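You operate a simulated robot arm through the tools that you are given. There is no shell and no other tool.

The job below is to be done with a simulated robot arm. You get a single attempt, and the scene is never put back.

## Task
Start the Middle line, track its belt onto the mark and stop it.
Fine: the main switch goes on first; the dark display tells where the edge runs; a click of the grey dial moves it 4 mm; it must read On mark before Stop; the other dials stay; one button at a time.
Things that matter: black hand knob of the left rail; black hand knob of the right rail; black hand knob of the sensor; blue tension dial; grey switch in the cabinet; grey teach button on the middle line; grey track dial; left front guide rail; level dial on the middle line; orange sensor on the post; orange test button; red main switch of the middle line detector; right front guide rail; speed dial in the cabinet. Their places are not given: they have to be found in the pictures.

The check looks at the end state, three seconds after you hand in, the way a careful person would. Anything else that was tipped, shoved, dropped, spilled or broken makes it a failure.

## Robot
A 7-joint arm with a two-finger parallel gripper, fixed in place. Base frame: the origin is on the floor under the middle of its stand, x ahead of it, y to its left, z up. Lengths are in m, angles in degrees, forces in N, time in s.
With the tool pointing down near the work surface it reaches from about 0.1 to 0.62 m from the base axis. Its first joint turns from -143.0 to 143.0 degrees. Payload 3 kg.
The TCP is the grasp point between the finger pads, 0.03 m short of the fingertips. In the tool frame z runs along the fingers and y along their closing line. The gripper opens to 0.11 m. The fingers are 0.02 m wide and 0.01 m thick; the gripper's body (0.048 by 0.112 m) begins 0.055 m behind the TCP.
Orientation is that of the tool frame in the base frame, as [roll, pitch, yaw] about the fixed x, y, z axes, in that order (R = Rz(yaw) Ry(pitch) Rx(roll)). With the fingers straight down and closing along the base's y, the tool's x points along the base's -x, its y along +y and its z along -z.

## Interface
- The arm moves only by the tool move_arm. Its argument "plan" is a list of rows, each an object of numbers (a shift or turn left out is 0, a gripper value left out holds the last): "ax", "ay", "az": the turn, a rotation vector about the base's x, y, z in degrees; "x", "y", "z": the shift along the base's x, y, z in cm; "gripper": the closure in counts, from 0 (fully open) to 255 (shut). In form: [{"ax": .., "ay": .., "az": .., "x": .., "y": .., "z": .., "gripper": ..}, ...]. A call has 1 to 20 rows; each row shifts and turns the commanded pose from where the row before left it. A row lasts 0.2 s, in which the tool goes at most 0.05 m and 8.6 degrees; a call with a longer step from one row to the next is refused whole, and so is a gripper value outside its range. Where a pose cannot be reached the arm comes as near as it can. A force on the tool above 40 N (or 10 N above the force at the start of the call, whichever is more), or a blocked arm, ends the call early, and 0.2 s more pass. The fingers move at their own pace (about 0.108 m/s each) and stop on an object; they squeeze with about 33 N. The grip force told is the motor's: it shows also when the fingers shut on nothing. Time passes only in rows, and 0.2 s behind the last, so rows that do not move let the fingers close. It gives the time, the measured TCP pose, the force on the tool (base axes), the opening and the grip force at its end, in the units of the frame above (readings bear some noise), with the torque about the TCP (base axes, N m) and any sound that the robot's microphone picked up, and new pictures: "views" is both (left out), scene, wrist or none.
- Cameras (640 x 400 px; columns grow to the right, rows downward): "scene" is fixed at [0.0501, 0.5014, 1.2776]; the picture's right is [-0.53, -0.85, 0.00], its down [-0.33, 0.21, -0.92] and it looks along [0.78, -0.49, -0.39] (base axes); focal length 366 px, centre (320, 200). "wrist" rides on the gripper at [0.073, 0.017, -0.103] in the tool frame; the picture's right is [-0.23, 0.97, 0.00], its down [-0.76, -0.18, -0.62] and it looks along [-0.61, -0.14, 0.78] (tool axes); focal length 222 px, centre (320, 200).
- slide_trunk(by): slides the trunk up (or, below 0, down) by that many m; the arm rides with it, the base frame stays. It gives what a move gives, with no picture.
- locate(camera, pixels): there is no depth. For up to 12 entries [column, row, z] of the newest picture of that camera ("zoom" is the newest enlarged one), the place [x, y] in the base frame at which the ray of that pixel passes the height z, good to about 0.003 m. No time passes.
- enlarge(camera, box): a new picture of the part [left, top, right, bottom] of that camera's present view, enlarged. No time passes.
- hand_in(): hands the job in; it is judged then, once.

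Leave the gripper open and the arm clear of the work at the hand-in unless told otherwise.

The tools are called after "Call:" as a command line: name --argument value ..., lists and objects as JSON in quotes. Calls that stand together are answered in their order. move_arm: Moves the arm, as the interface text tells. Its arguments: {"type":"object","properties":{"plan":{"type":"array","items":{"type":"object","properties":{"ax":{"type":"number"},"ay":{"type":"number"},"az":{"type":"number"},"x":{"type":"number"},"y":{"type":"number"},"z":{"type":"number"},"gripper":{"type":"number"}}}},"views":{"type":"string","enum":["both","scene","wrist","none"]}},"required":["plan"]} The other tools are called the same way: slide_trunk (by) moves the trunk up or down; locate (camera, pixels) gives the place at which the rays of pixels pass given heights; enlarge (camera, box) takes an enlarged picture of a part of a camera's view; hand_in () hands the job in.

At the start:

```text
time_s: 0.0
ee_pos: [0.7388, -0.1823, 1.1037]
tool_rot: [179.8, 0.0, 179.8]
ft_force: [-0.7, 0.0, -1.1]
moment: [-0.03, 0.0, -0.03]
grip_width: 0.1099
finger_force: 0.0
trunk travel left (down, up): [-0.63, 0.26]
```

scene: 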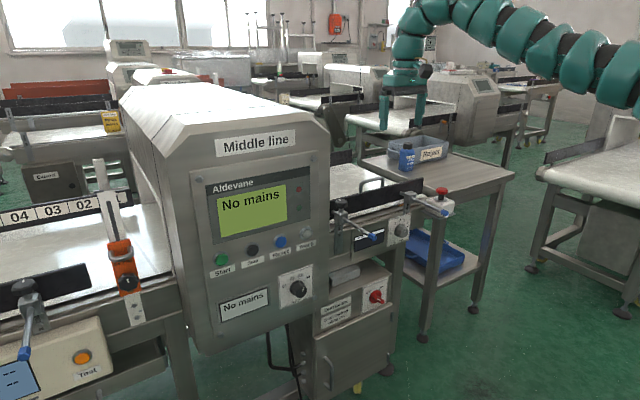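
wrist: 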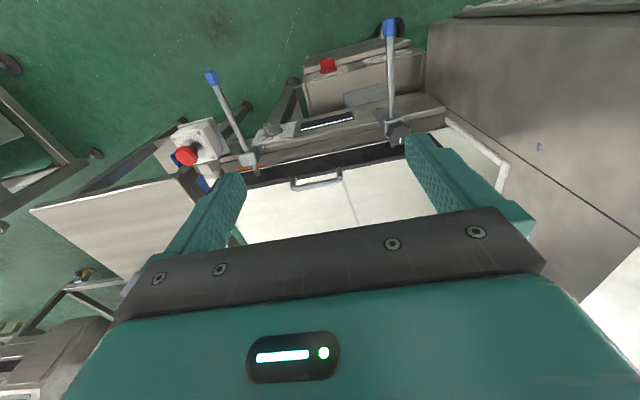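

The scene shows the "Middle line" detector with its panel (display "No mains" at about 250,210), a red switch at about (376,296), and a grey dial at (400,228) near a dark display at (368,238). I'll enlarge these regions to read the labels.

Call:
enlarge --camera "scene" --box '[300, 170, 460, 270]'

Call:
enlarge --camera "scene" --box '[300, 250, 420, 330]'

Call:
enlarge --camera "scene" --box '[190, 160, 350, 330]'

Call:
enlarge --camera "scene" --box '[0, 160, 200, 400]'

```text
4.00 times, centred on (380, 220) of scene
```

zoom: 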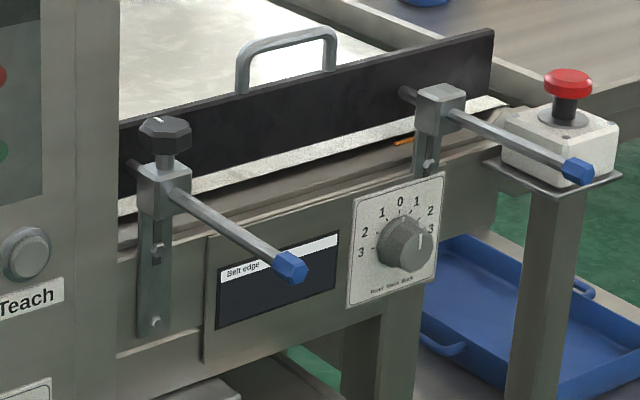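

```text
5.00 times, centred on (360, 290) of scene
```

zoom: 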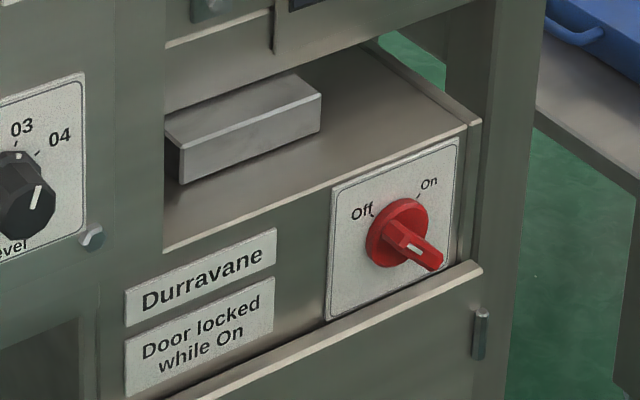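

```text
2.35 times, centred on (270, 245) of scene
```

zoom: 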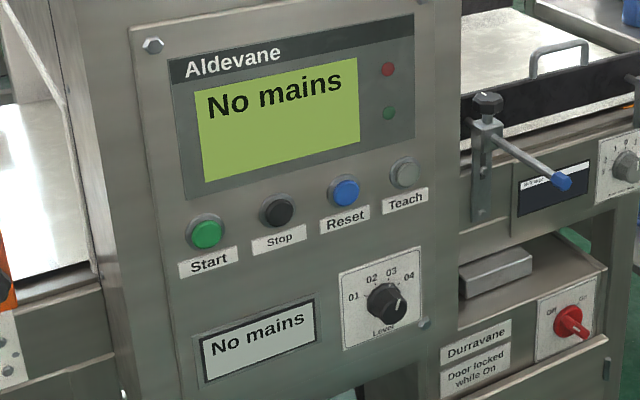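

```text
1.67 times, centred on (100, 280) of scene
```

zoom: 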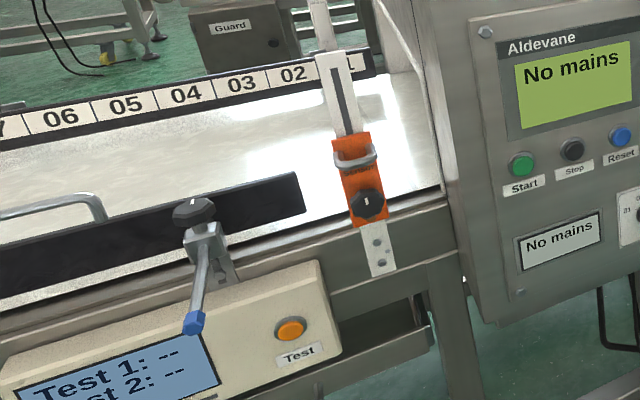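

The picture tells me this: the panel has Start (green, ~222,259), Stop (black, ~252,250), Reset and Teach. The red main switch is at (380,297), pointing to Off. The grey dial is at (401,231) next to the dark "Belt edge" display. All of them face the robot (-x). I'll pull the arm back from the line with the tool still down and then look again.

Call:
move_arm --plan '[{"x": -4.5}, {"x": -4.5}, {"x": -4.5}, {"x": -4.5}, {"x": -4.5}, {"x": -4.5}]' --views "both"

```text
time_s: 1.4
ee_pos: [0.6876, -0.1835, 1.0814]
tool_rot: [179.9, 0.0, 179.8]
ft_force: [-1.0, 0.3, 0.8]
moment: [0.02, -0.02, -0.01]
grip_width: 0.1098
finger_force: 0.2
out of reach, approached as far as the arm can: row 1, 2, 3, 4, 5, 6
trunk travel left (down, up): [-0.63, 0.26]
```

scene: 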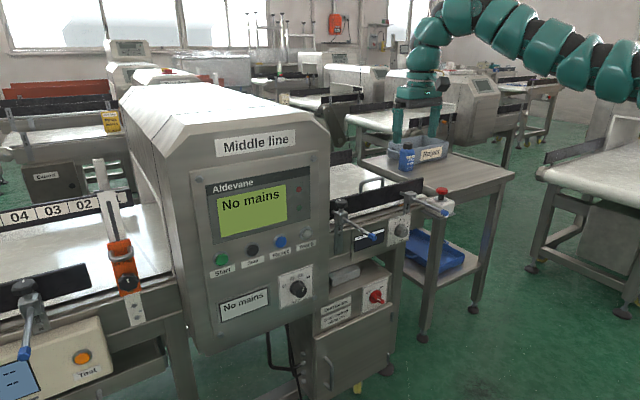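
wrist: 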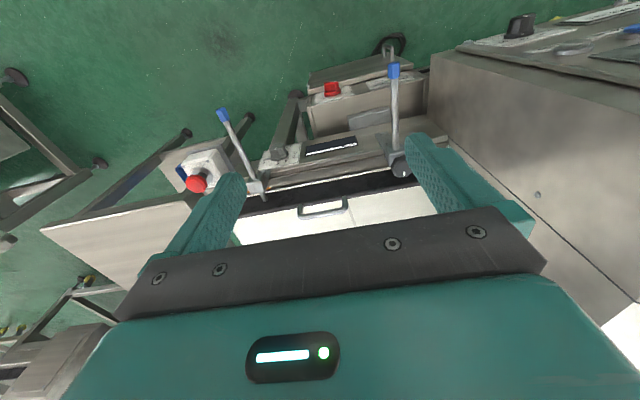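

The arm says it cannot get closer with the tool pointing down at this height. I'll tilt the tool forward (about -y) while retreating, which should also give the wrist camera a view of the panel.

Call:
move_arm --plan '[{"ay": -8, "x": -2}, {"ay": -8, "x": -2}, {"ay": -8, "x": -2}, {"ay": -8, "x": -2}, {"ay": -8, "x": -2}]' --views "both"

```text
time_s: 2.6
ee_pos: [0.6878, -0.1833, 1.0809]
tool_rot: [179.9, 0.1, 179.9]
ft_force: [0.3, -0.7, -0.7]
moment: [0.02, -0.02, -0.02]
grip_width: 0.1101
finger_force: 0.1
out of reach, approached as far as the arm can: row 1, 2, 3, 4, 5
trunk travel left (down, up): [-0.63, 0.26]
```

scene: 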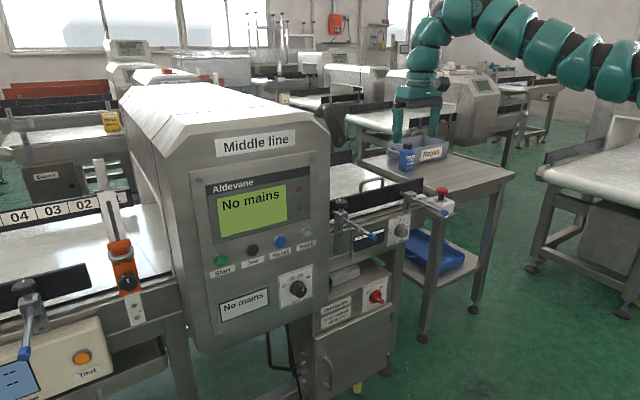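
wrist: 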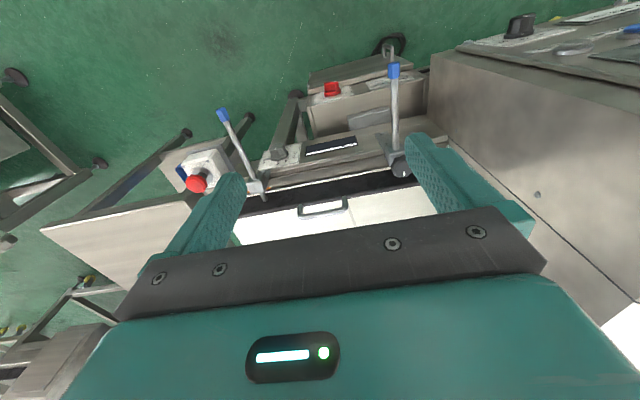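

The arm didn't move, so either the commanded pose was left far away or a joint is at its limit. I'll test with a small shift forward and up to learn how the commanded pose is kept.

Call:
move_arm --plan '[{"x": 2, "z": 2}]' --views "none"

```text
time_s: 3.0
ee_pos: [0.7115, -0.1828, 1.0911]
tool_rot: [179.8, 0.3, 179.8]
ft_force: [0.0, 0.3, -0.4]
moment: [0.01, -0.01, 0.03]
grip_width: 0.1101
finger_force: 0.0
out of reach, approached as far as the arm can: row 1
trunk travel left (down, up): [-0.63, 0.26]
```

The commanded pose restarts from the measured one, so nothing was left behind. The limit seems to be a wrist or elbow limit for "high and close". I'll raise the trunk so the arm can sit lower relative to its shoulder, then try going back and tilting.

Call:
slide_trunk --by 0.2

```text
time_s: 5.2
ee_pos: [0.7114, -0.1822, 1.2918]
tool_rot: [179.8, 0.3, 179.8]
ft_force: [0.2, 0.2, 0.3]
moment: [-0.03, -0.03, 0.0]
grip_width: 0.1101
finger_force: 0.1
trunk travel left (down, up): [-0.83, 0.06]
```

The trunk is up and the TCP is at z 1.29. Next I'll move down and back, with the tool still down, to find free travel.

Call:
move_arm --plan '[{"x": -2, "z": -3}, {"x": -2, "z": -3}, {"x": -3, "z": -3}, {"x": -3, "z": -3}, {"x": -3, "z": -2}, {"x": -3, "z": -2}]' --views "both"

```text
time_s: 6.6
ee_pos: [0.6935, -0.1937, 1.2629]
tool_rot: [179.8, 0.3, 179.8]
ft_force: [-0.6, -1.0, -0.5]
moment: [0.0, 0.01, -0.01]
grip_width: 0.11
finger_force: 0.1
out of reach, approached as far as the arm can: row 1, 2, 3, 4, 5, 6
trunk travel left (down, up): [-0.83, 0.06]
```

scene: 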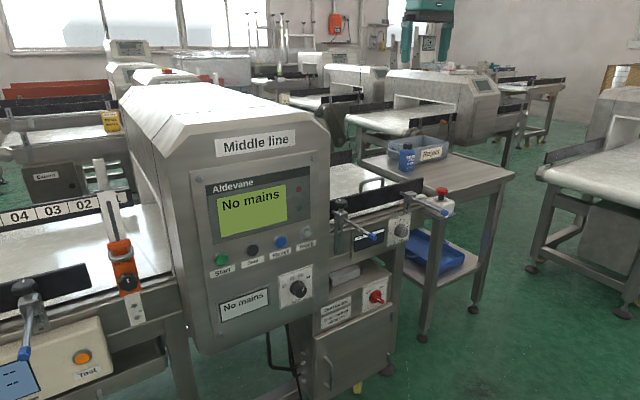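
wrist: 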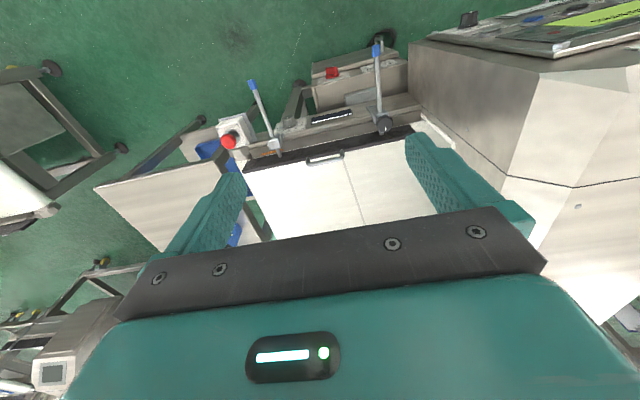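

It stuck again right after the first row. I'll test a pure downward move here: the belt is about 0.4 m below, so there is room.

Call:
move_arm --plan '[{"z": -4}, {"z": -4}, {"z": -4}]' --views "none"

Call:
move_arm --plan '[{"ay": -6}, {"ay": -6}]' --views "none"

```text
time_s: 7.4
ee_pos: [0.6936, -0.1939, 1.2635]
tool_rot: [179.8, 0.3, 179.9]
ft_force: [0.3, 0.4, -0.2]
moment: [0.01, 0.0, -0.01]
grip_width: 0.11
finger_force: 0.1
out of reach, approached as far as the arm can: row 1, 2, 3
trunk travel left (down, up): [-0.83, 0.06]
```

```text
time_s: 8.0
ee_pos: [0.6929, -0.1932, 1.2637]
tool_rot: [179.8, 0.3, 179.7]
ft_force: [-0.4, -0.1, -0.6]
moment: [0.0, 0.01, -0.02]
grip_width: 0.1101
finger_force: 0.0
out of reach, approached as far as the arm can: row 1, 2
trunk travel left (down, up): [-0.83, 0.06]
```

Neither down nor tilt forward is possible from here. I'll probe the other directions with small steps: up, then sideways.

Call:
move_arm --plan '[{"z": 3}]' --views "none"

Call:
move_arm --plan '[{"ay": -6}]' --views "none"

Call:
move_arm --plan '[{"y": -3}]' --views "none"

Call:
move_arm --plan '[{"az": 6}]' --views "none"

```text
time_s: 8.4
ee_pos: [0.697, -0.1926, 1.2871]
tool_rot: [179.7, 0.3, 179.8]
ft_force: [-0.1, 0.2, -0.2]
moment: [0.0, 0.01, -0.01]
grip_width: 0.11
finger_force: 0.1
out of reach, approached as far as the arm can: row 1
trunk travel left (down, up): [-0.83, 0.06]
```

```text
time_s: 8.8
ee_pos: [0.6973, -0.1919, 1.286]
tool_rot: [179.6, 3.3, 179.8]
ft_force: [0.1, -0.7, -0.4]
moment: [0.0, 0.03, 0.02]
grip_width: 0.1101
finger_force: 0.1
out of reach, approached as far as the arm can: row 1
trunk travel left (down, up): [-0.83, 0.06]
```

```text
time_s: 9.2
ee_pos: [0.6969, -0.2249, 1.2856]
tool_rot: [179.8, 3.2, 179.9]
ft_force: [-0.5, -0.3, 0.6]
moment: [0.01, 0.01, -0.01]
grip_width: 0.1099
finger_force: 0.0
trunk travel left (down, up): [-0.83, 0.06]
```

```text
time_s: 9.6
ee_pos: [0.6984, -0.2239, 1.2849]
tool_rot: [179.7, 3.2, -174.2]
ft_force: [-0.3, -0.5, 0.2]
moment: [0.0, -0.01, -0.03]
grip_width: 0.1098
finger_force: 0.1
trunk travel left (down, up): [-0.83, 0.06]
```

Sideways and yaw move freely, and tilt becomes available after rising a little. So the limit is on the inner, lower side. I'll rise first, then try tilting and retreating.

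Call:
move_arm --plan '[{"z": 4}, {"z": 4}, {"z": 4}]' --views "none"

Call:
move_arm --plan '[{"ay": -6, "az": -2}, {"ay": -6, "az": -2}, {"ay": -6, "az": -2}]' --views "none"

Call:
move_arm --plan '[{"x": -3}, {"x": -3}]' --views "both"

```text
time_s: 10.4
ee_pos: [0.7321, -0.2268, 1.3162]
tool_rot: [179.8, 3.4, -174.3]
ft_force: [-0.2, 0.0, -0.4]
moment: [-0.01, 0.01, 0.0]
grip_width: 0.1102
finger_force: 0.0
out of reach, approached as far as the arm can: row 1, 2, 3
trunk travel left (down, up): [-0.83, 0.06]
```

```text
time_s: 11.2
ee_pos: [0.7337, -0.2291, 1.3157]
tool_rot: [-179.5, 15.1, -178.3]
ft_force: [-0.1, -0.4, 0.7]
moment: [-0.01, -0.03, -0.02]
grip_width: 0.1101
finger_force: 0.0
out of reach, approached as far as the arm can: row 3
trunk travel left (down, up): [-0.83, 0.06]
```

```text
time_s: 11.8
ee_pos: [0.7324, -0.2289, 1.3162]
tool_rot: [-179.5, 14.9, -178.3]
ft_force: [-0.4, 0.2, 0.0]
moment: [0.03, 0.01, -0.01]
grip_width: 0.1102
finger_force: 0.1
out of reach, approached as far as the arm can: row 1, 2
trunk travel left (down, up): [-0.83, 0.06]
```

scene: 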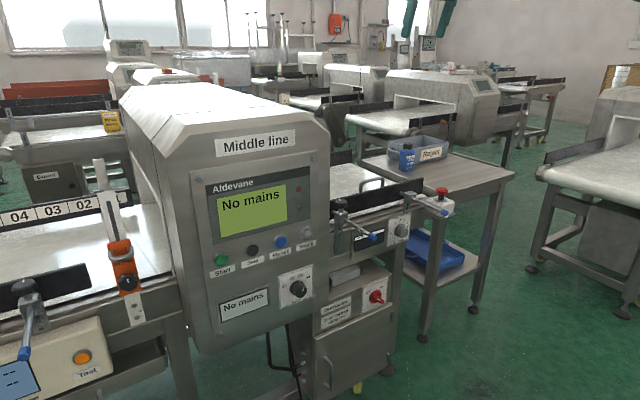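
wrist: 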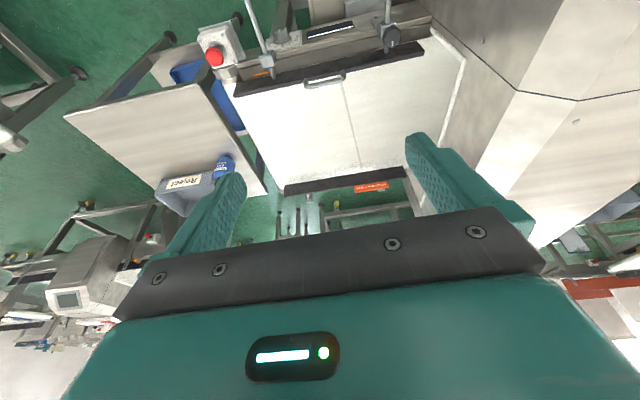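

Motion seems restricted both up and down, so I need to see the arm's posture. I'll lower the trunk by 0.3 (the TCP ends at z ≈ 1.02, still about 0.2 above the belt) so that the scene camera sees the arm links.

Call:
slide_trunk --by -0.3

Call:
enlarge --camera "scene" --box '[340, 0, 640, 190]'

```text
time_s: 14.8
ee_pos: [0.733, -0.2285, 1.0157]
tool_rot: [-179.5, 15.0, -178.3]
ft_force: [-0.5, 0.5, -0.2]
moment: [-0.02, 0.02, -0.02]
grip_width: 0.1099
finger_force: 0.1
trunk travel left (down, up): [-0.53, 0.36]
```

```text
2.11 times, centred on (490, 95) of scene
```

zoom: 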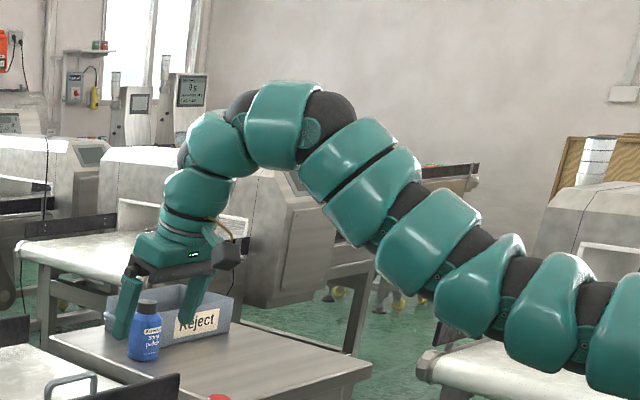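

The arm is nearly stretched out: a long straight rise to about (0.49, 1.25), then it bends down to the gripper. I'll try turning only the wrist, which moves the TCP forward and up as the tool tilts, to see if the tilt is then free.

Call:
move_arm --plan '[{"ay": -8, "x": 2.7, "z": 1.3}, {"ay": -8, "x": 2.5, "z": 1.7}, {"ay": -8, "x": 2.3, "z": 2.1}]' --views "scene"

```text
time_s: 15.6
ee_pos: [0.8083, -0.2292, 1.0676]
tool_rot: [-178.6, 39.2, -177.9]
ft_force: [-0.5, -0.3, 0.3]
moment: [-0.02, -0.02, 0.02]
grip_width: 0.1097
finger_force: 0.0
trunk travel left (down, up): [-0.53, 0.36]
```

scene: 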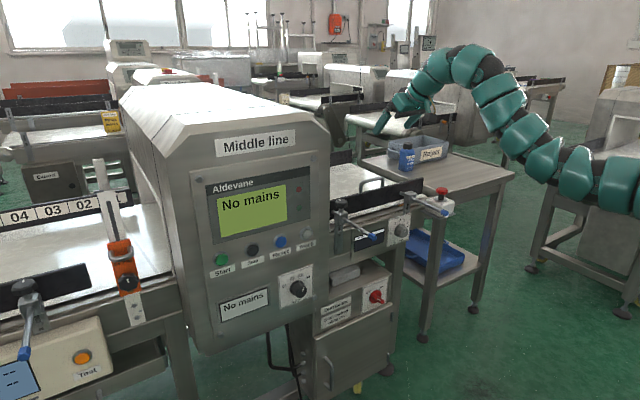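

The wrist tilts freely when it pivots about itself. I'll continue tilting to horizontal while retracting gently.

Call:
move_arm --plan '[{"ay": -8, "x": 1.3, "z": 2.1}, {"ay": -8, "x": 0.5, "z": 2.4}, {"ay": -8, "x": -0.5, "z": 2.5}, {"ay": -8, "x": -1.5, "z": 2.5}, {"ay": -8, "x": -2, "z": 2.5}, {"ay": -8, "x": -2.5, "z": 2.5}]' --views "both"

```text
time_s: 17.0
ee_pos: [0.7606, -0.2305, 1.2125]
tool_rot: [-150.1, 86.6, -150.2]
ft_force: [0.4, 0.1, 0.8]
moment: [0.06, 0.03, 0.0]
grip_width: 0.1098
finger_force: 0.1
trunk travel left (down, up): [-0.53, 0.36]
```

scene: 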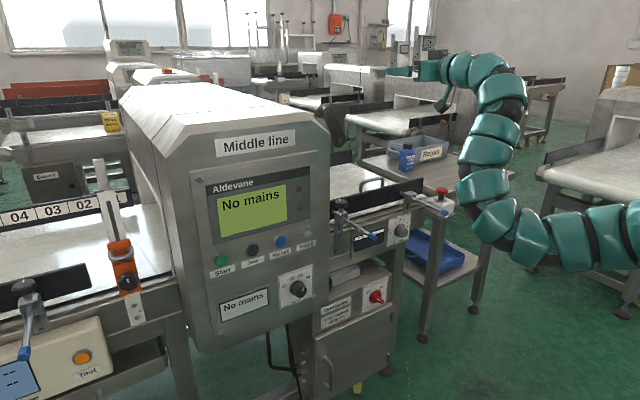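
wrist: 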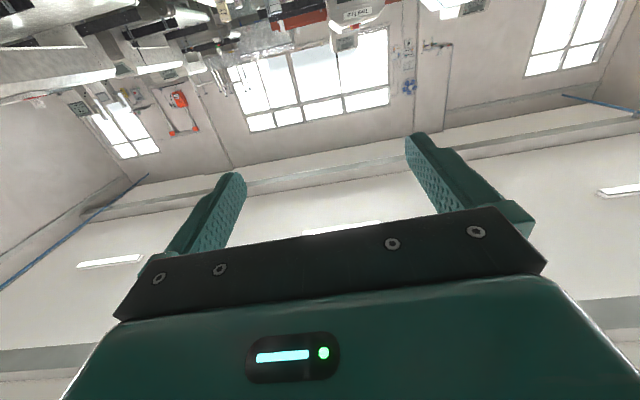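

The tool is now horizontal, pointing at +x, with the elbow below. Next I'll retract away from the line so that I can change height with the trunk.

Call:
move_arm --plan '[{"x": -4}, {"x": -4}, {"x": -4}, {"x": -4}, {"x": -4}, {"x": -4}]' --views "both"

```text
time_s: 18.4
ee_pos: [0.6551, -0.2308, 1.2545]
tool_rot: [-151.1, 86.6, -151.1]
ft_force: [-0.4, -0.3, 0.1]
moment: [-0.01, 0.01, -0.01]
grip_width: 0.11
finger_force: 0.1
out of reach, approached as far as the arm can: row 3, 4, 5, 6
trunk travel left (down, up): [-0.53, 0.36]
```

scene: 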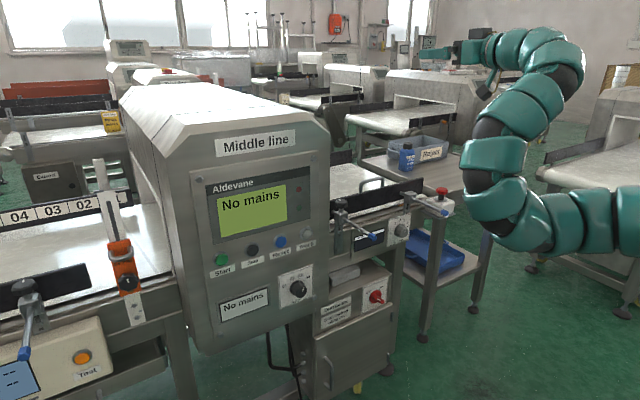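
wrist: 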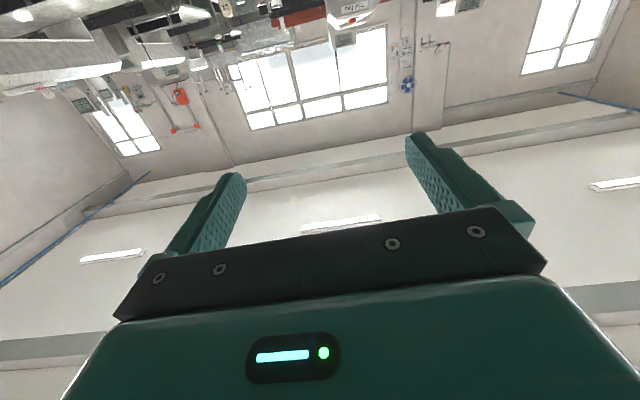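

The arm works in an elbow-below posture, and its limit is the folding of the elbow. To get a closer retraction I'll lower the wrist past shoulder height. There is free space at y = -0.23 between the two rail handles, and I'll stay at x ≤ 0.70.

Call:
move_arm --plan '[{"x": 2, "z": -3.5}, {"x": 1.5, "z": -4}, {"x": 0.5, "z": -4}, {"z": -4}, {"z": -4}, {"x": -0.5, "z": -4}, {"x": -1.5, "z": -4}]' --views "both"

```text
time_s: 20.0
ee_pos: [0.6975, -0.2257, 1.1547]
tool_rot: [-151.8, 86.3, -151.9]
ft_force: [0.1, 0.5, 0.0]
moment: [0.03, -0.03, 0.0]
grip_width: 0.11
finger_force: 0.2
out of reach, approached as far as the arm can: row 3, 4, 5, 6, 7
trunk travel left (down, up): [-0.53, 0.36]
```

scene: 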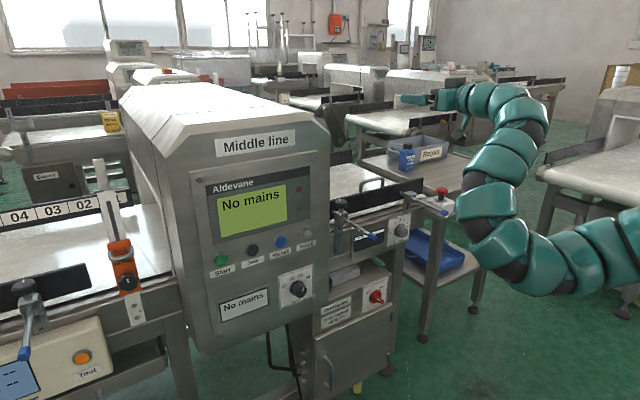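
wrist: 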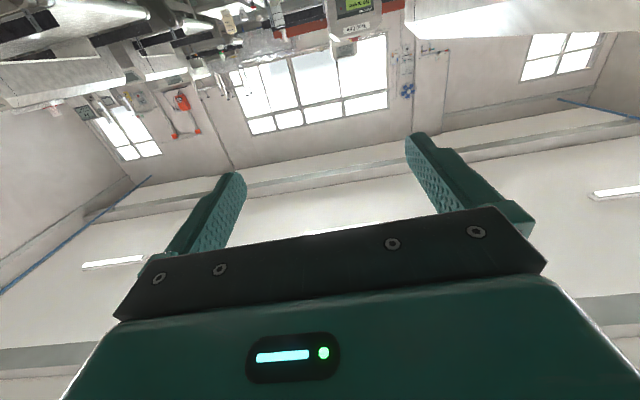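

It stopped again at the elbow-fold limit. I'll pass shoulder height a little further out (x ≈ 0.73, free space at this height), then retract once lower.

Call:
move_arm --plan '[{"x": 3, "z": -2}, {"x": 1.0, "z": -4}, {"z": -4}, {"x": -0.5, "z": -4}, {"x": -1.5, "z": -4}, {"x": -2, "z": -4}]' --views "both"

```text
time_s: 21.4
ee_pos: [0.6969, -0.2238, 0.9357]
tool_rot: [-150.6, 86.5, -150.5]
ft_force: [-1.0, -0.2, -0.6]
moment: [0.0, 0.01, 0.02]
grip_width: 0.1101
finger_force: 0.2
trunk travel left (down, up): [-0.53, 0.36]
```

scene: 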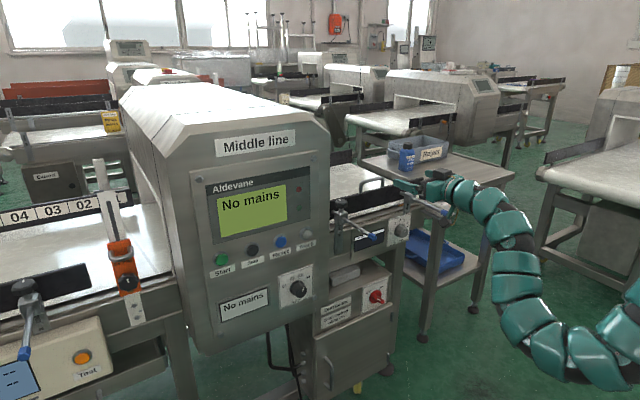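
wrist: 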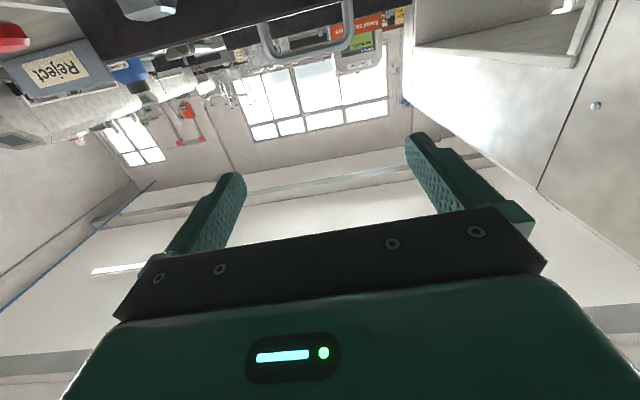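

Now the wrist is below shoulder height with the tool horizontal at (0.697, -0.224, 0.936), between the two handles. I'll retract and go down a little more, then test how far I can roll the tool, since turning the switch needs roll.

Call:
move_arm --plan '[{"x": -2, "z": -2}, {"x": -2, "z": -2}]' --views "none"

Call:
move_arm --plan '[{"ax": 8}, {"ax": 8}, {"ax": 8}, {"ax": 8}, {"ax": 8}, {"ax": 8}]' --views "both"

```text
time_s: 22.0
ee_pos: [0.6578, -0.2256, 0.8975]
tool_rot: [-149.9, 86.8, -149.9]
ft_force: [-0.2, -0.2, 0.6]
moment: [0.0, 0.01, 0.0]
grip_width: 0.1102
finger_force: 0.0
trunk travel left (down, up): [-0.53, 0.36]
```

```text
time_s: 23.4
ee_pos: [0.6582, -0.2266, 0.8958]
tool_rot: [92.8, 43.4, 94.1]
ft_force: [0.7, 0.0, 0.3]
moment: [-0.01, 0.01, -0.04]
grip_width: 0.1102
finger_force: 0.0
trunk travel left (down, up): [-0.53, 0.36]
```

scene: 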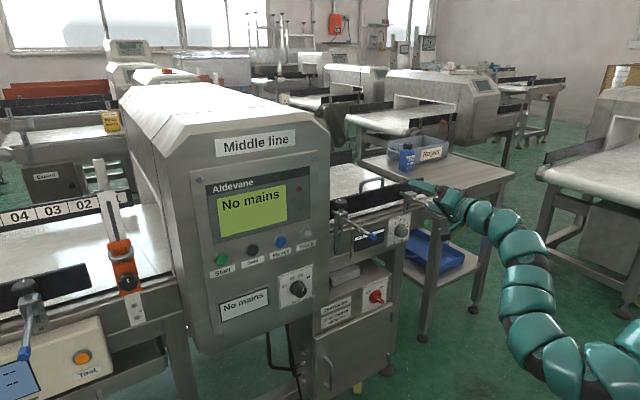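
wrist: 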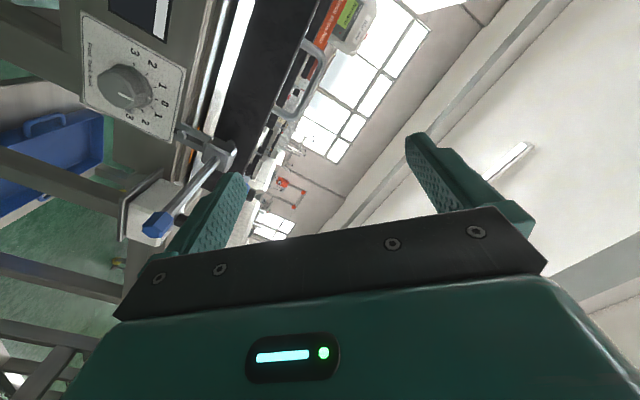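

Rolling works, and from this angle the wrist camera sees the grey dial at (125,88) with its 3-2-1-0-1-2-3 scale. I'll continue the roll to bring the camera above the gripper and see whether that is within range.

Call:
move_arm --plan '[{"ax": 8}, {"ax": 8}, {"ax": 8}, {"ax": 8}, {"ax": 8}, {"ax": 8}, {"ax": 8}, {"ax": 8}, {"ax": 8}, {"ax": 8}, {"ax": 8}, {"ax": 8}, {"ax": 8}, {"ax": 8}, {"ax": 8}, {"ax": 8}]' --views "both"

```text
time_s: 26.8
ee_pos: [0.6584, -0.2248, 0.8947]
tool_rot: [61.8, -83.7, 118.3]
ft_force: [0.1, 0.1, -0.9]
moment: [0.01, 0.01, 0.03]
grip_width: 0.11
finger_force: 0.1
trunk travel left (down, up): [-0.53, 0.36]
```

scene: 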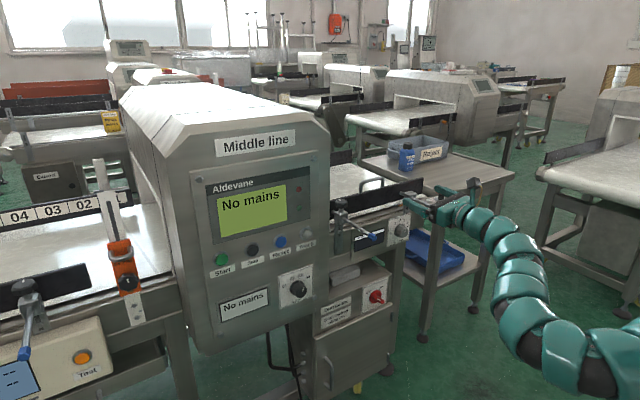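
wrist: 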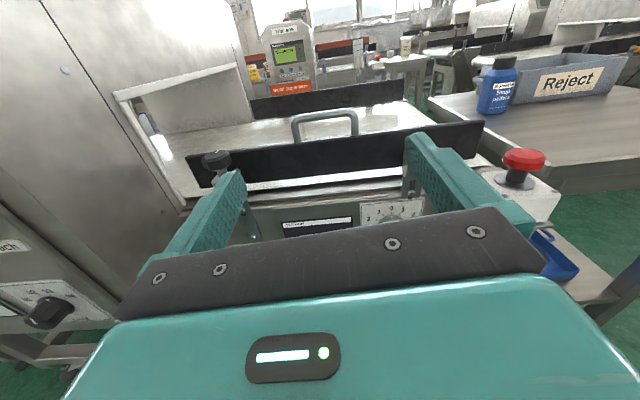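

The roll works all the way: the camera is now above the gripper with an upright view. I'll correct the small tilt and roll errors, then lower the trunk by 0.3 m to face the main switch region.

Call:
move_arm --plan '[{"ax": 5.5, "ay": 3}]' --views "none"

Call:
slide_trunk --by -0.3

Call:
move_arm --plan '[{"x": 0}]' --views "both"

```text
time_s: 27.2
ee_pos: [0.658, -0.2273, 0.8959]
tool_rot: [56.1, -90.0, 123.7]
ft_force: [0.1, -0.4, 1.0]
moment: [0.0, 0.01, -0.01]
grip_width: 0.1101
finger_force: 0.0
trunk travel left (down, up): [-0.53, 0.36]
```

```text
time_s: 30.2
ee_pos: [0.6577, -0.2264, 0.596]
tool_rot: [92.9, -89.8, 87.3]
ft_force: [-0.6, -0.3, 0.6]
moment: [0.0, 0.0, 0.06]
grip_width: 0.1098
finger_force: 0.1
trunk travel left (down, up): [-0.23, 0.66]
```

```text
time_s: 30.6
ee_pos: [0.658, -0.2261, 0.5949]
tool_rot: [93.0, -89.8, 87.1]
ft_force: [0.0, 0.0, 0.2]
moment: [0.0, -0.02, -0.01]
grip_width: 0.1101
finger_force: 0.0
trunk travel left (down, up): [-0.23, 0.66]
```

scene: 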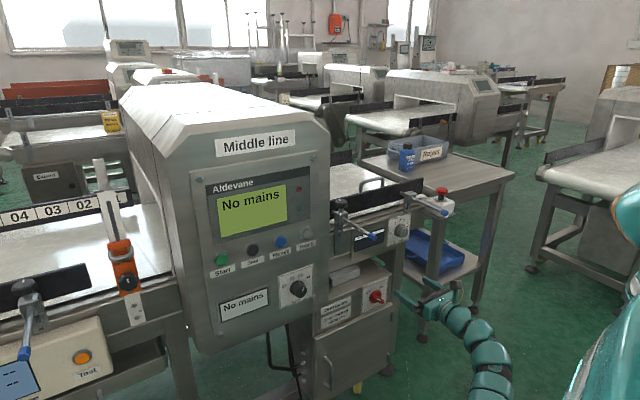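
wrist: 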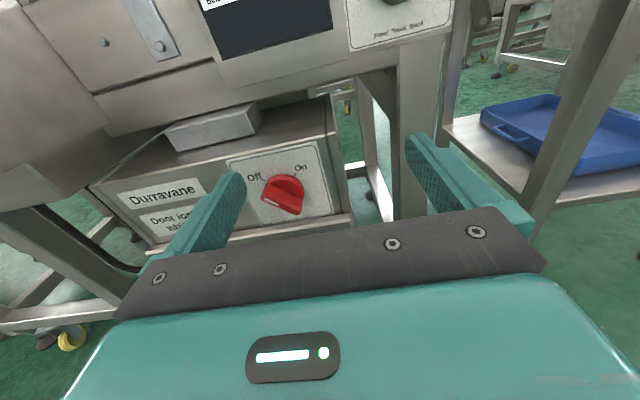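

The wrist camera now shows the main switch at about (283,193), with "Off" on its left at (254,176) and "On" at its upper right (300,168). I'll enlarge it.

Call:
enlarge --camera "wrist" --box '[220, 130, 350, 230]'

Call:
enlarge --camera "wrist" --box '[140, 0, 460, 200]'

Call:
enlarge --camera "scene" --box '[355, 275, 415, 315]'

```text
4.00 times, centred on (285, 180) of wrist
```

zoom: 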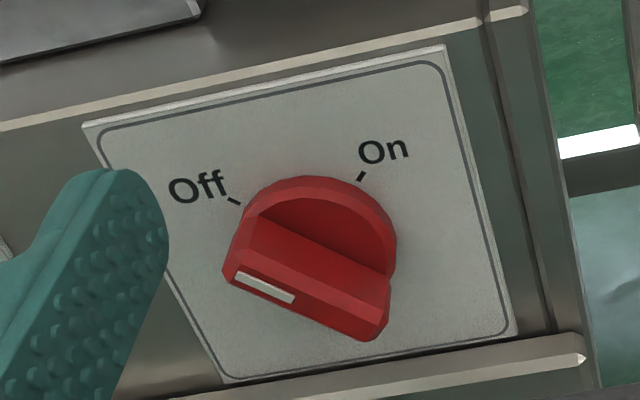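

```text
2.00 times, centred on (300, 100) of wrist
```

zoom: 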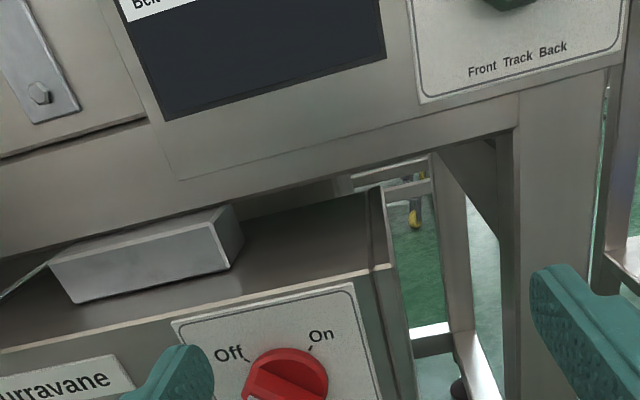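

```text
10.00 times, centred on (385, 295) of scene
```

zoom: 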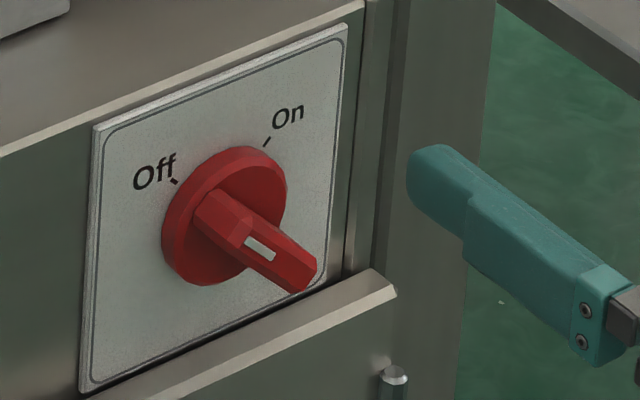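

The switch is a red disc with a grip bar whose white mark points at Off (10:30 o'clock). On is at 1:30, so it needs +90° about x (clockwise seen from the robot). I'll test that the tool can roll +45° from here, because that is where the turn ends.

Call:
move_arm --plan '[{"ax": 7.5}, {"ax": 7.5}, {"ax": 7.5}, {"ax": 7.5}, {"ax": 7.5}, {"ax": 7.5}, {"ax": 7.5}]' --views "wrist"

```text
time_s: 32.2
ee_pos: [0.6584, -0.2265, 0.5961]
tool_rot: [-89.9, -37.6, -89.9]
ft_force: [0.1, -0.9, 1.0]
moment: [-0.02, -0.02, -0.01]
grip_width: 0.11
finger_force: 0.0
trunk travel left (down, up): [-0.23, 0.66]
```

wrist: 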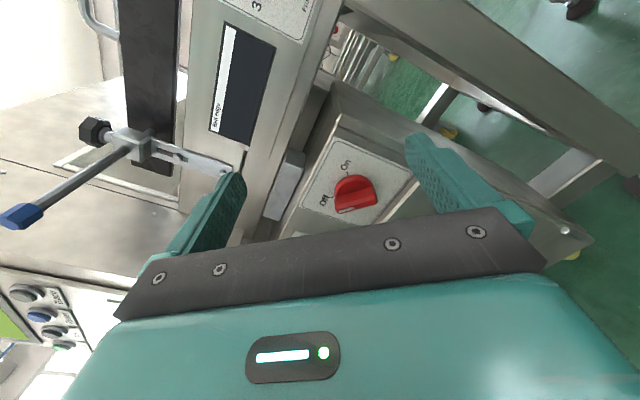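

The roll range is fine. I'll enlarge this second view of the switch to triangulate its position.

Call:
enlarge --camera "wrist" --box '[290, 130, 420, 230]'

```text
4.00 times, centred on (355, 180) of wrist
```

zoom: 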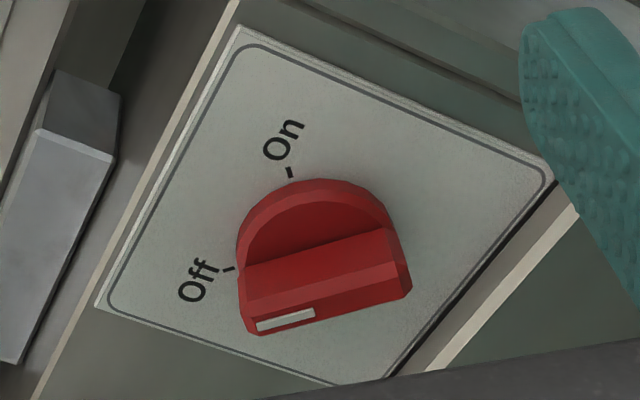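

Triangulating the white mark, the bar ends and the On tick from the two views gives:

- **Switch axis:** y ≈ -0.1675, z ≈ 0.525
- **Bar outer face:** x ≈ 0.742
- **Plate:** x ≈ 0.772
- **Bar direction:** 45°, toward Off

I'll roll to -45°, half close the fingers (about 4.7 cm) and centre on this axis at x = 0.658.

Call:
move_arm --plan '[{"ax": -8.125, "y": 0.49, "z": -0.59, "gripper": 145}, {"ax": -8.125, "y": 0.49, "z": -0.59}, {"ax": -8.125, "y": 0.49, "z": -0.59}, {"ax": -8.125, "y": 0.49, "z": -0.59}, {"ax": -8.125, "y": 0.49, "z": -0.59}, {"ax": -8.125, "y": 0.49, "z": -0.59}, {"ax": -8.125, "y": 0.49, "z": -0.59}, {"ax": -8.125, "y": 0.49, "z": -0.59}, {"ax": -8.125, "y": 0.49, "z": -0.59}, {"ax": -8.125, "y": 0.49, "z": -0.59}, {"ax": -8.125, "y": 0.49, "z": -0.59}, {"ax": -8.125, "y": 0.49, "z": -0.59}]' --views "both"

```text
time_s: 34.8
ee_pos: [0.6587, -0.1671, 0.5238]
tool_rot: [90.1, -44.7, 90.0]
ft_force: [-0.1, -0.3, 0.9]
moment: [0.03, 0.02, 0.02]
grip_width: 0.0474
finger_force: 0.0
trunk travel left (down, up): [-0.23, 0.66]
```

scene: 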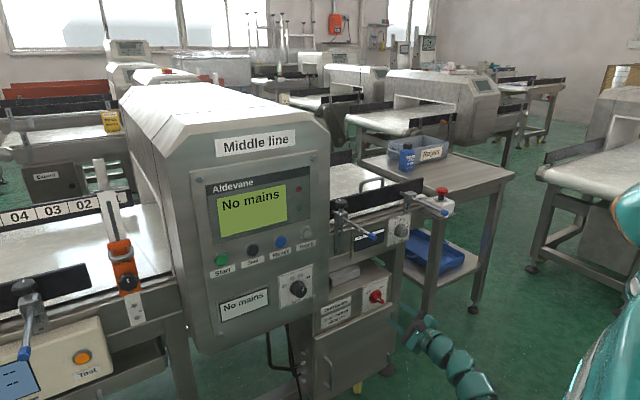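
wrist: 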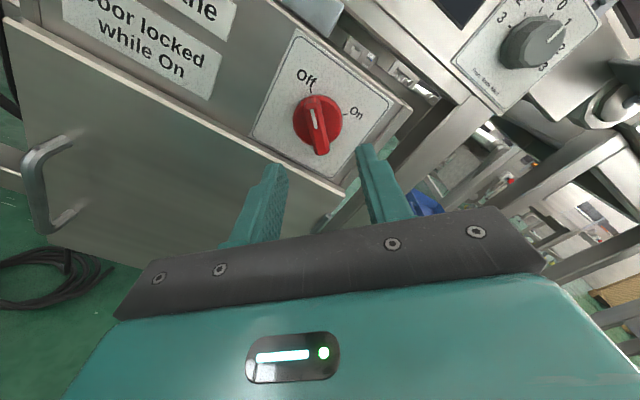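

The bar now stands vertical in the tool view at (318,122), centred between the fingers (tips at 277 and 365). I'll advance 4.5 cm and check.

Call:
move_arm --plan '[{"x": 1.5}, {"x": 1.5}, {"x": 1.5}]' --views "wrist"

Call:
enlarge --camera "wrist" --box '[230, 60, 420, 200]'

```text
time_s: 35.6
ee_pos: [0.7038, -0.1673, 0.5254]
tool_rot: [90.1, -44.8, 90.0]
ft_force: [0.5, -0.5, 0.0]
moment: [-0.04, -0.02, 0.03]
grip_width: 0.0473
finger_force: 0.0
trunk travel left (down, up): [-0.23, 0.66]
```

wrist: 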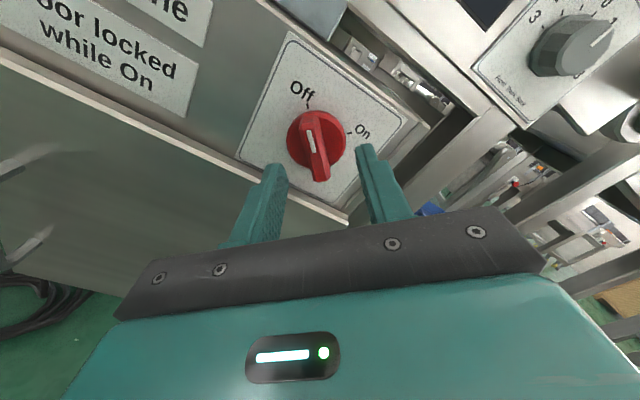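

```text
2.86 times, centred on (325, 130) of wrist
```

zoom: 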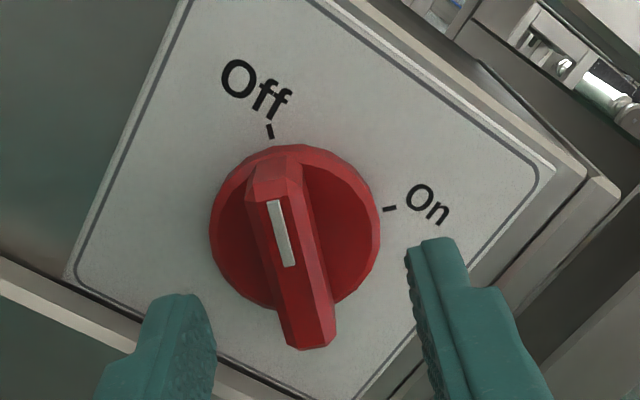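

It is well aligned. I'll advance 2.2 cm so the finger tips straddle the bar (tips at x ≈ 0.756), then close.

Call:
move_arm --plan '[{"x": 0.8}, {"x": 0.7}, {"x": 0.7}]' --views "wrist"

```text
time_s: 36.4
ee_pos: [0.7246, -0.1675, 0.5245]
tool_rot: [90.1, -44.9, 89.9]
ft_force: [0.3, 0.2, -0.2]
moment: [0.0, 0.03, -0.01]
grip_width: 0.0473
finger_force: 0.1
trunk travel left (down, up): [-0.23, 0.66]
```

wrist: 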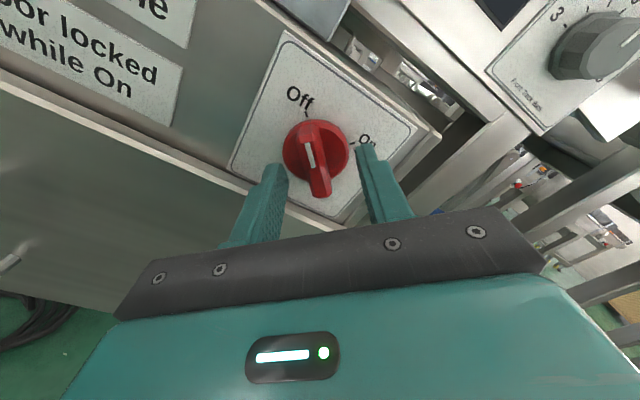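

The fingers straddle the bar. I'll close on it.

Call:
move_arm --plan '[{"gripper": 200}, {"gripper": 255}, {"gripper": 255}, {"gripper": 255}]' --views "wrist"

```text
time_s: 37.4
ee_pos: [0.7253, -0.1655, 0.5227]
tool_rot: [90.4, -45.0, 90.0]
ft_force: [-14.7, 10.6, -17.2]
moment: [0.09, -0.1, 0.46]
grip_width: 0.0138
finger_force: 45.3
trunk travel left (down, up): [-0.23, 0.66]
```

wrist: 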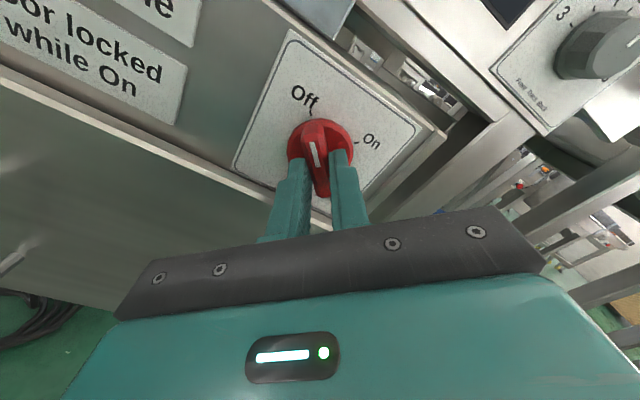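

The bar is gripped (width 13.8 mm). The forces tell that the bar sits about 2-3 mm toward +y/-z of my centre. I'll relax toward that and back off slightly in x.

Call:
move_arm --plan '[{"x": -0.15, "y": 0.1, "z": -0.1}]' --views "none"

```text
time_s: 37.8
ee_pos: [0.7259, -0.1651, 0.5228]
tool_rot: [90.3, -44.9, 90.0]
ft_force: [17.3, 7.9, -14.0]
moment: [0.09, 0.17, 0.18]
grip_width: 0.0139
finger_force: 45.3
trunk travel left (down, up): [-0.23, 0.66]
```

Call:
move_arm --plan '[{"x": 0.07, "y": 0.1, "z": -0.15}]' --views "none"

```text
time_s: 38.2
ee_pos: [0.7257, -0.1653, 0.5226]
tool_rot: [90.0, -45.0, 90.0]
ft_force: [18.0, 5.7, -5.1]
moment: [0.03, -0.18, 0.4]
grip_width: 0.0137
finger_force: 44.8
trunk travel left (down, up): [-0.23, 0.66]
```

The sideways forces are small now. I'll begin turning +x (clockwise from the front), 30° first.

Call:
move_arm --plan '[{"ax": 6}, {"ax": 6}, {"ax": 6}, {"ax": 6}, {"ax": 6}]' --views "wrist"

```text
time_s: 39.4
ee_pos: [0.7253, -0.1658, 0.5218]
tool_rot: [90.2, -75.0, 89.9]
ft_force: [23.6, 2.3, 4.3]
moment: [-0.01, 0.53, -0.15]
grip_width: 0.0138
finger_force: 45.3
trunk travel left (down, up): [-0.23, 0.66]
```

wrist: 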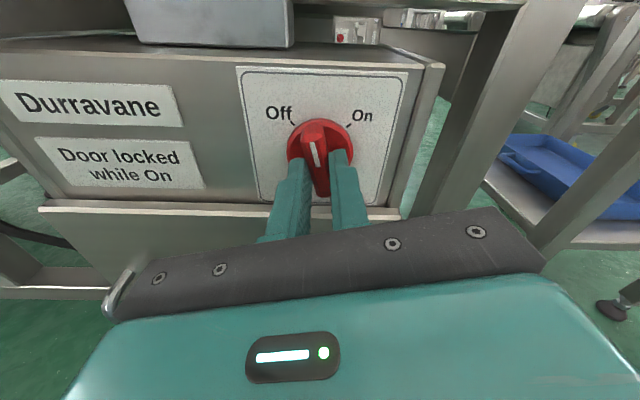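

The bar turns with the gripper (it now points at about 11:30). I'll continue 30° more, then 30° again.

Call:
move_arm --plan '[{"ax": 6}, {"ax": 6}, {"ax": 6}, {"ax": 6}, {"ax": 6}]' --views "none"

Call:
move_arm --plan '[{"ax": 6}, {"ax": 6}, {"ax": 6}, {"ax": 6}, {"ax": 6}]' --views "both"

```text
time_s: 40.6
ee_pos: [0.7244, -0.1646, 0.5234]
tool_rot: [-90.1, -75.0, -89.8]
ft_force: [31.0, 1.2, 5.9]
moment: [0.01, -0.67, -0.15]
grip_width: 0.0139
finger_force: 44.8
trunk travel left (down, up): [-0.23, 0.66]
```

```text
time_s: 41.8
ee_pos: [0.7252, -0.1642, 0.5216]
tool_rot: [-89.9, -45.0, -90.0]
ft_force: [32.2, 6.0, 14.4]
moment: [-0.04, -0.47, -0.22]
grip_width: 0.0137
finger_force: 44.8
trunk travel left (down, up): [-0.23, 0.66]
```

scene: 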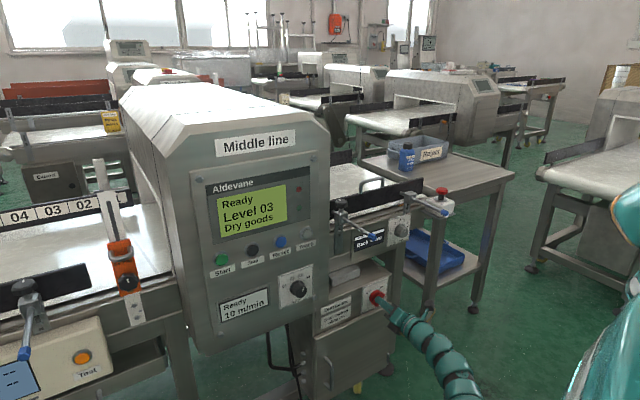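
wrist: 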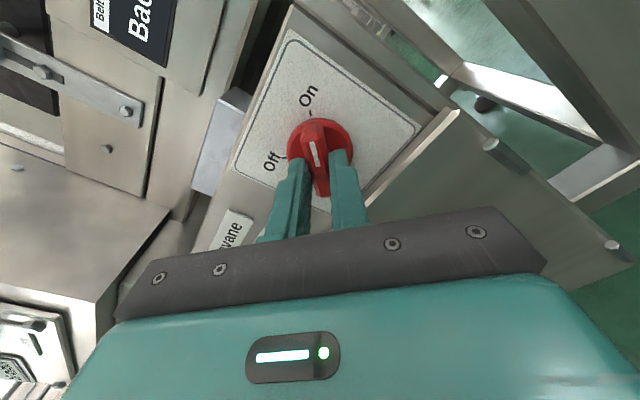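

The main switch is On: the panel reads "Ready, Level 03, Dry goods", and the belt edge display now shows "Back ...". I'll open the fingers and back straight out.

Call:
move_arm --plan '[{"gripper": 145}, {"gripper": 145}, {"gripper": 145}]' --views "none"

Call:
move_arm --plan '[{"x": -1.5}, {"x": -2}, {"x": -2}, {"x": -2}]' --views "both"

Call:
enlarge --camera "scene" --box '[330, 180, 450, 260]'

Call:
enlarge --camera "scene" --box '[190, 160, 350, 330]'

```text
time_s: 42.6
ee_pos: [0.7239, -0.1656, 0.5223]
tool_rot: [-90.0, -45.1, -90.1]
ft_force: [0.2, 0.1, -0.5]
moment: [0.02, 0.02, 0.02]
grip_width: 0.0474
finger_force: 0.0
trunk travel left (down, up): [-0.23, 0.66]
```

```text
time_s: 43.6
ee_pos: [0.6497, -0.1657, 0.522]
tool_rot: [-89.9, -45.1, -90.2]
ft_force: [-0.5, -0.4, -0.3]
moment: [-0.01, -0.01, 0.02]
grip_width: 0.0476
finger_force: 0.2
trunk travel left (down, up): [-0.23, 0.66]
```

scene: 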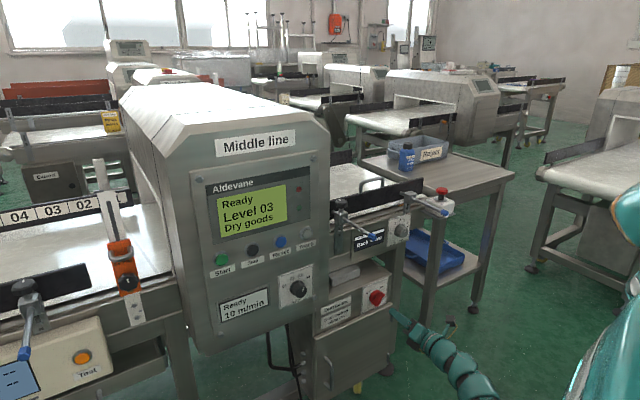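
wrist: 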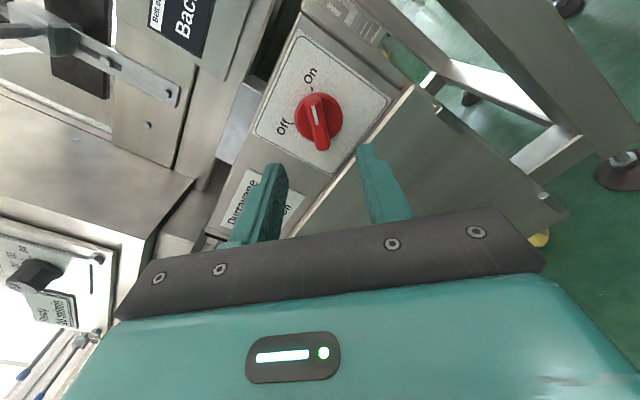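

```text
5.00 times, centred on (390, 220) of scene
```

zoom: 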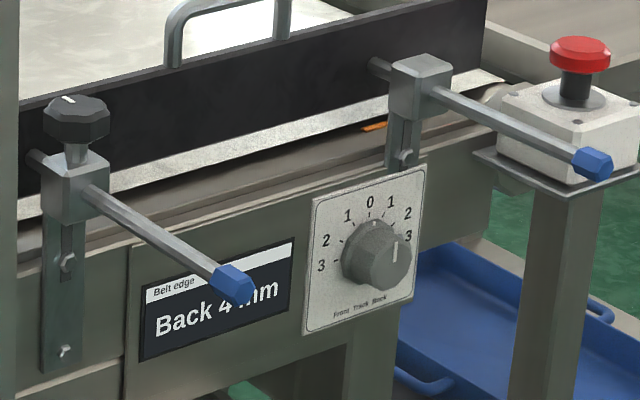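

```text
2.35 times, centred on (270, 245) of scene
```

zoom: 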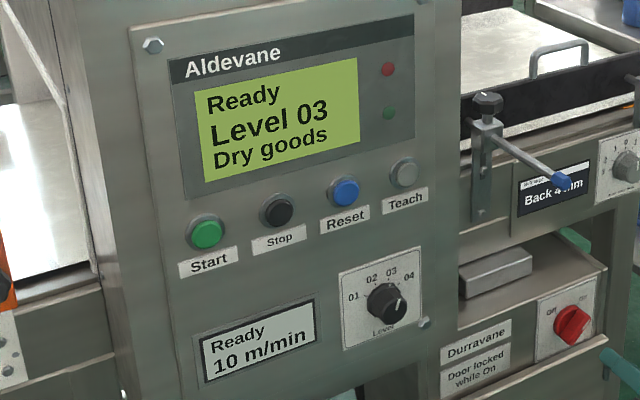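

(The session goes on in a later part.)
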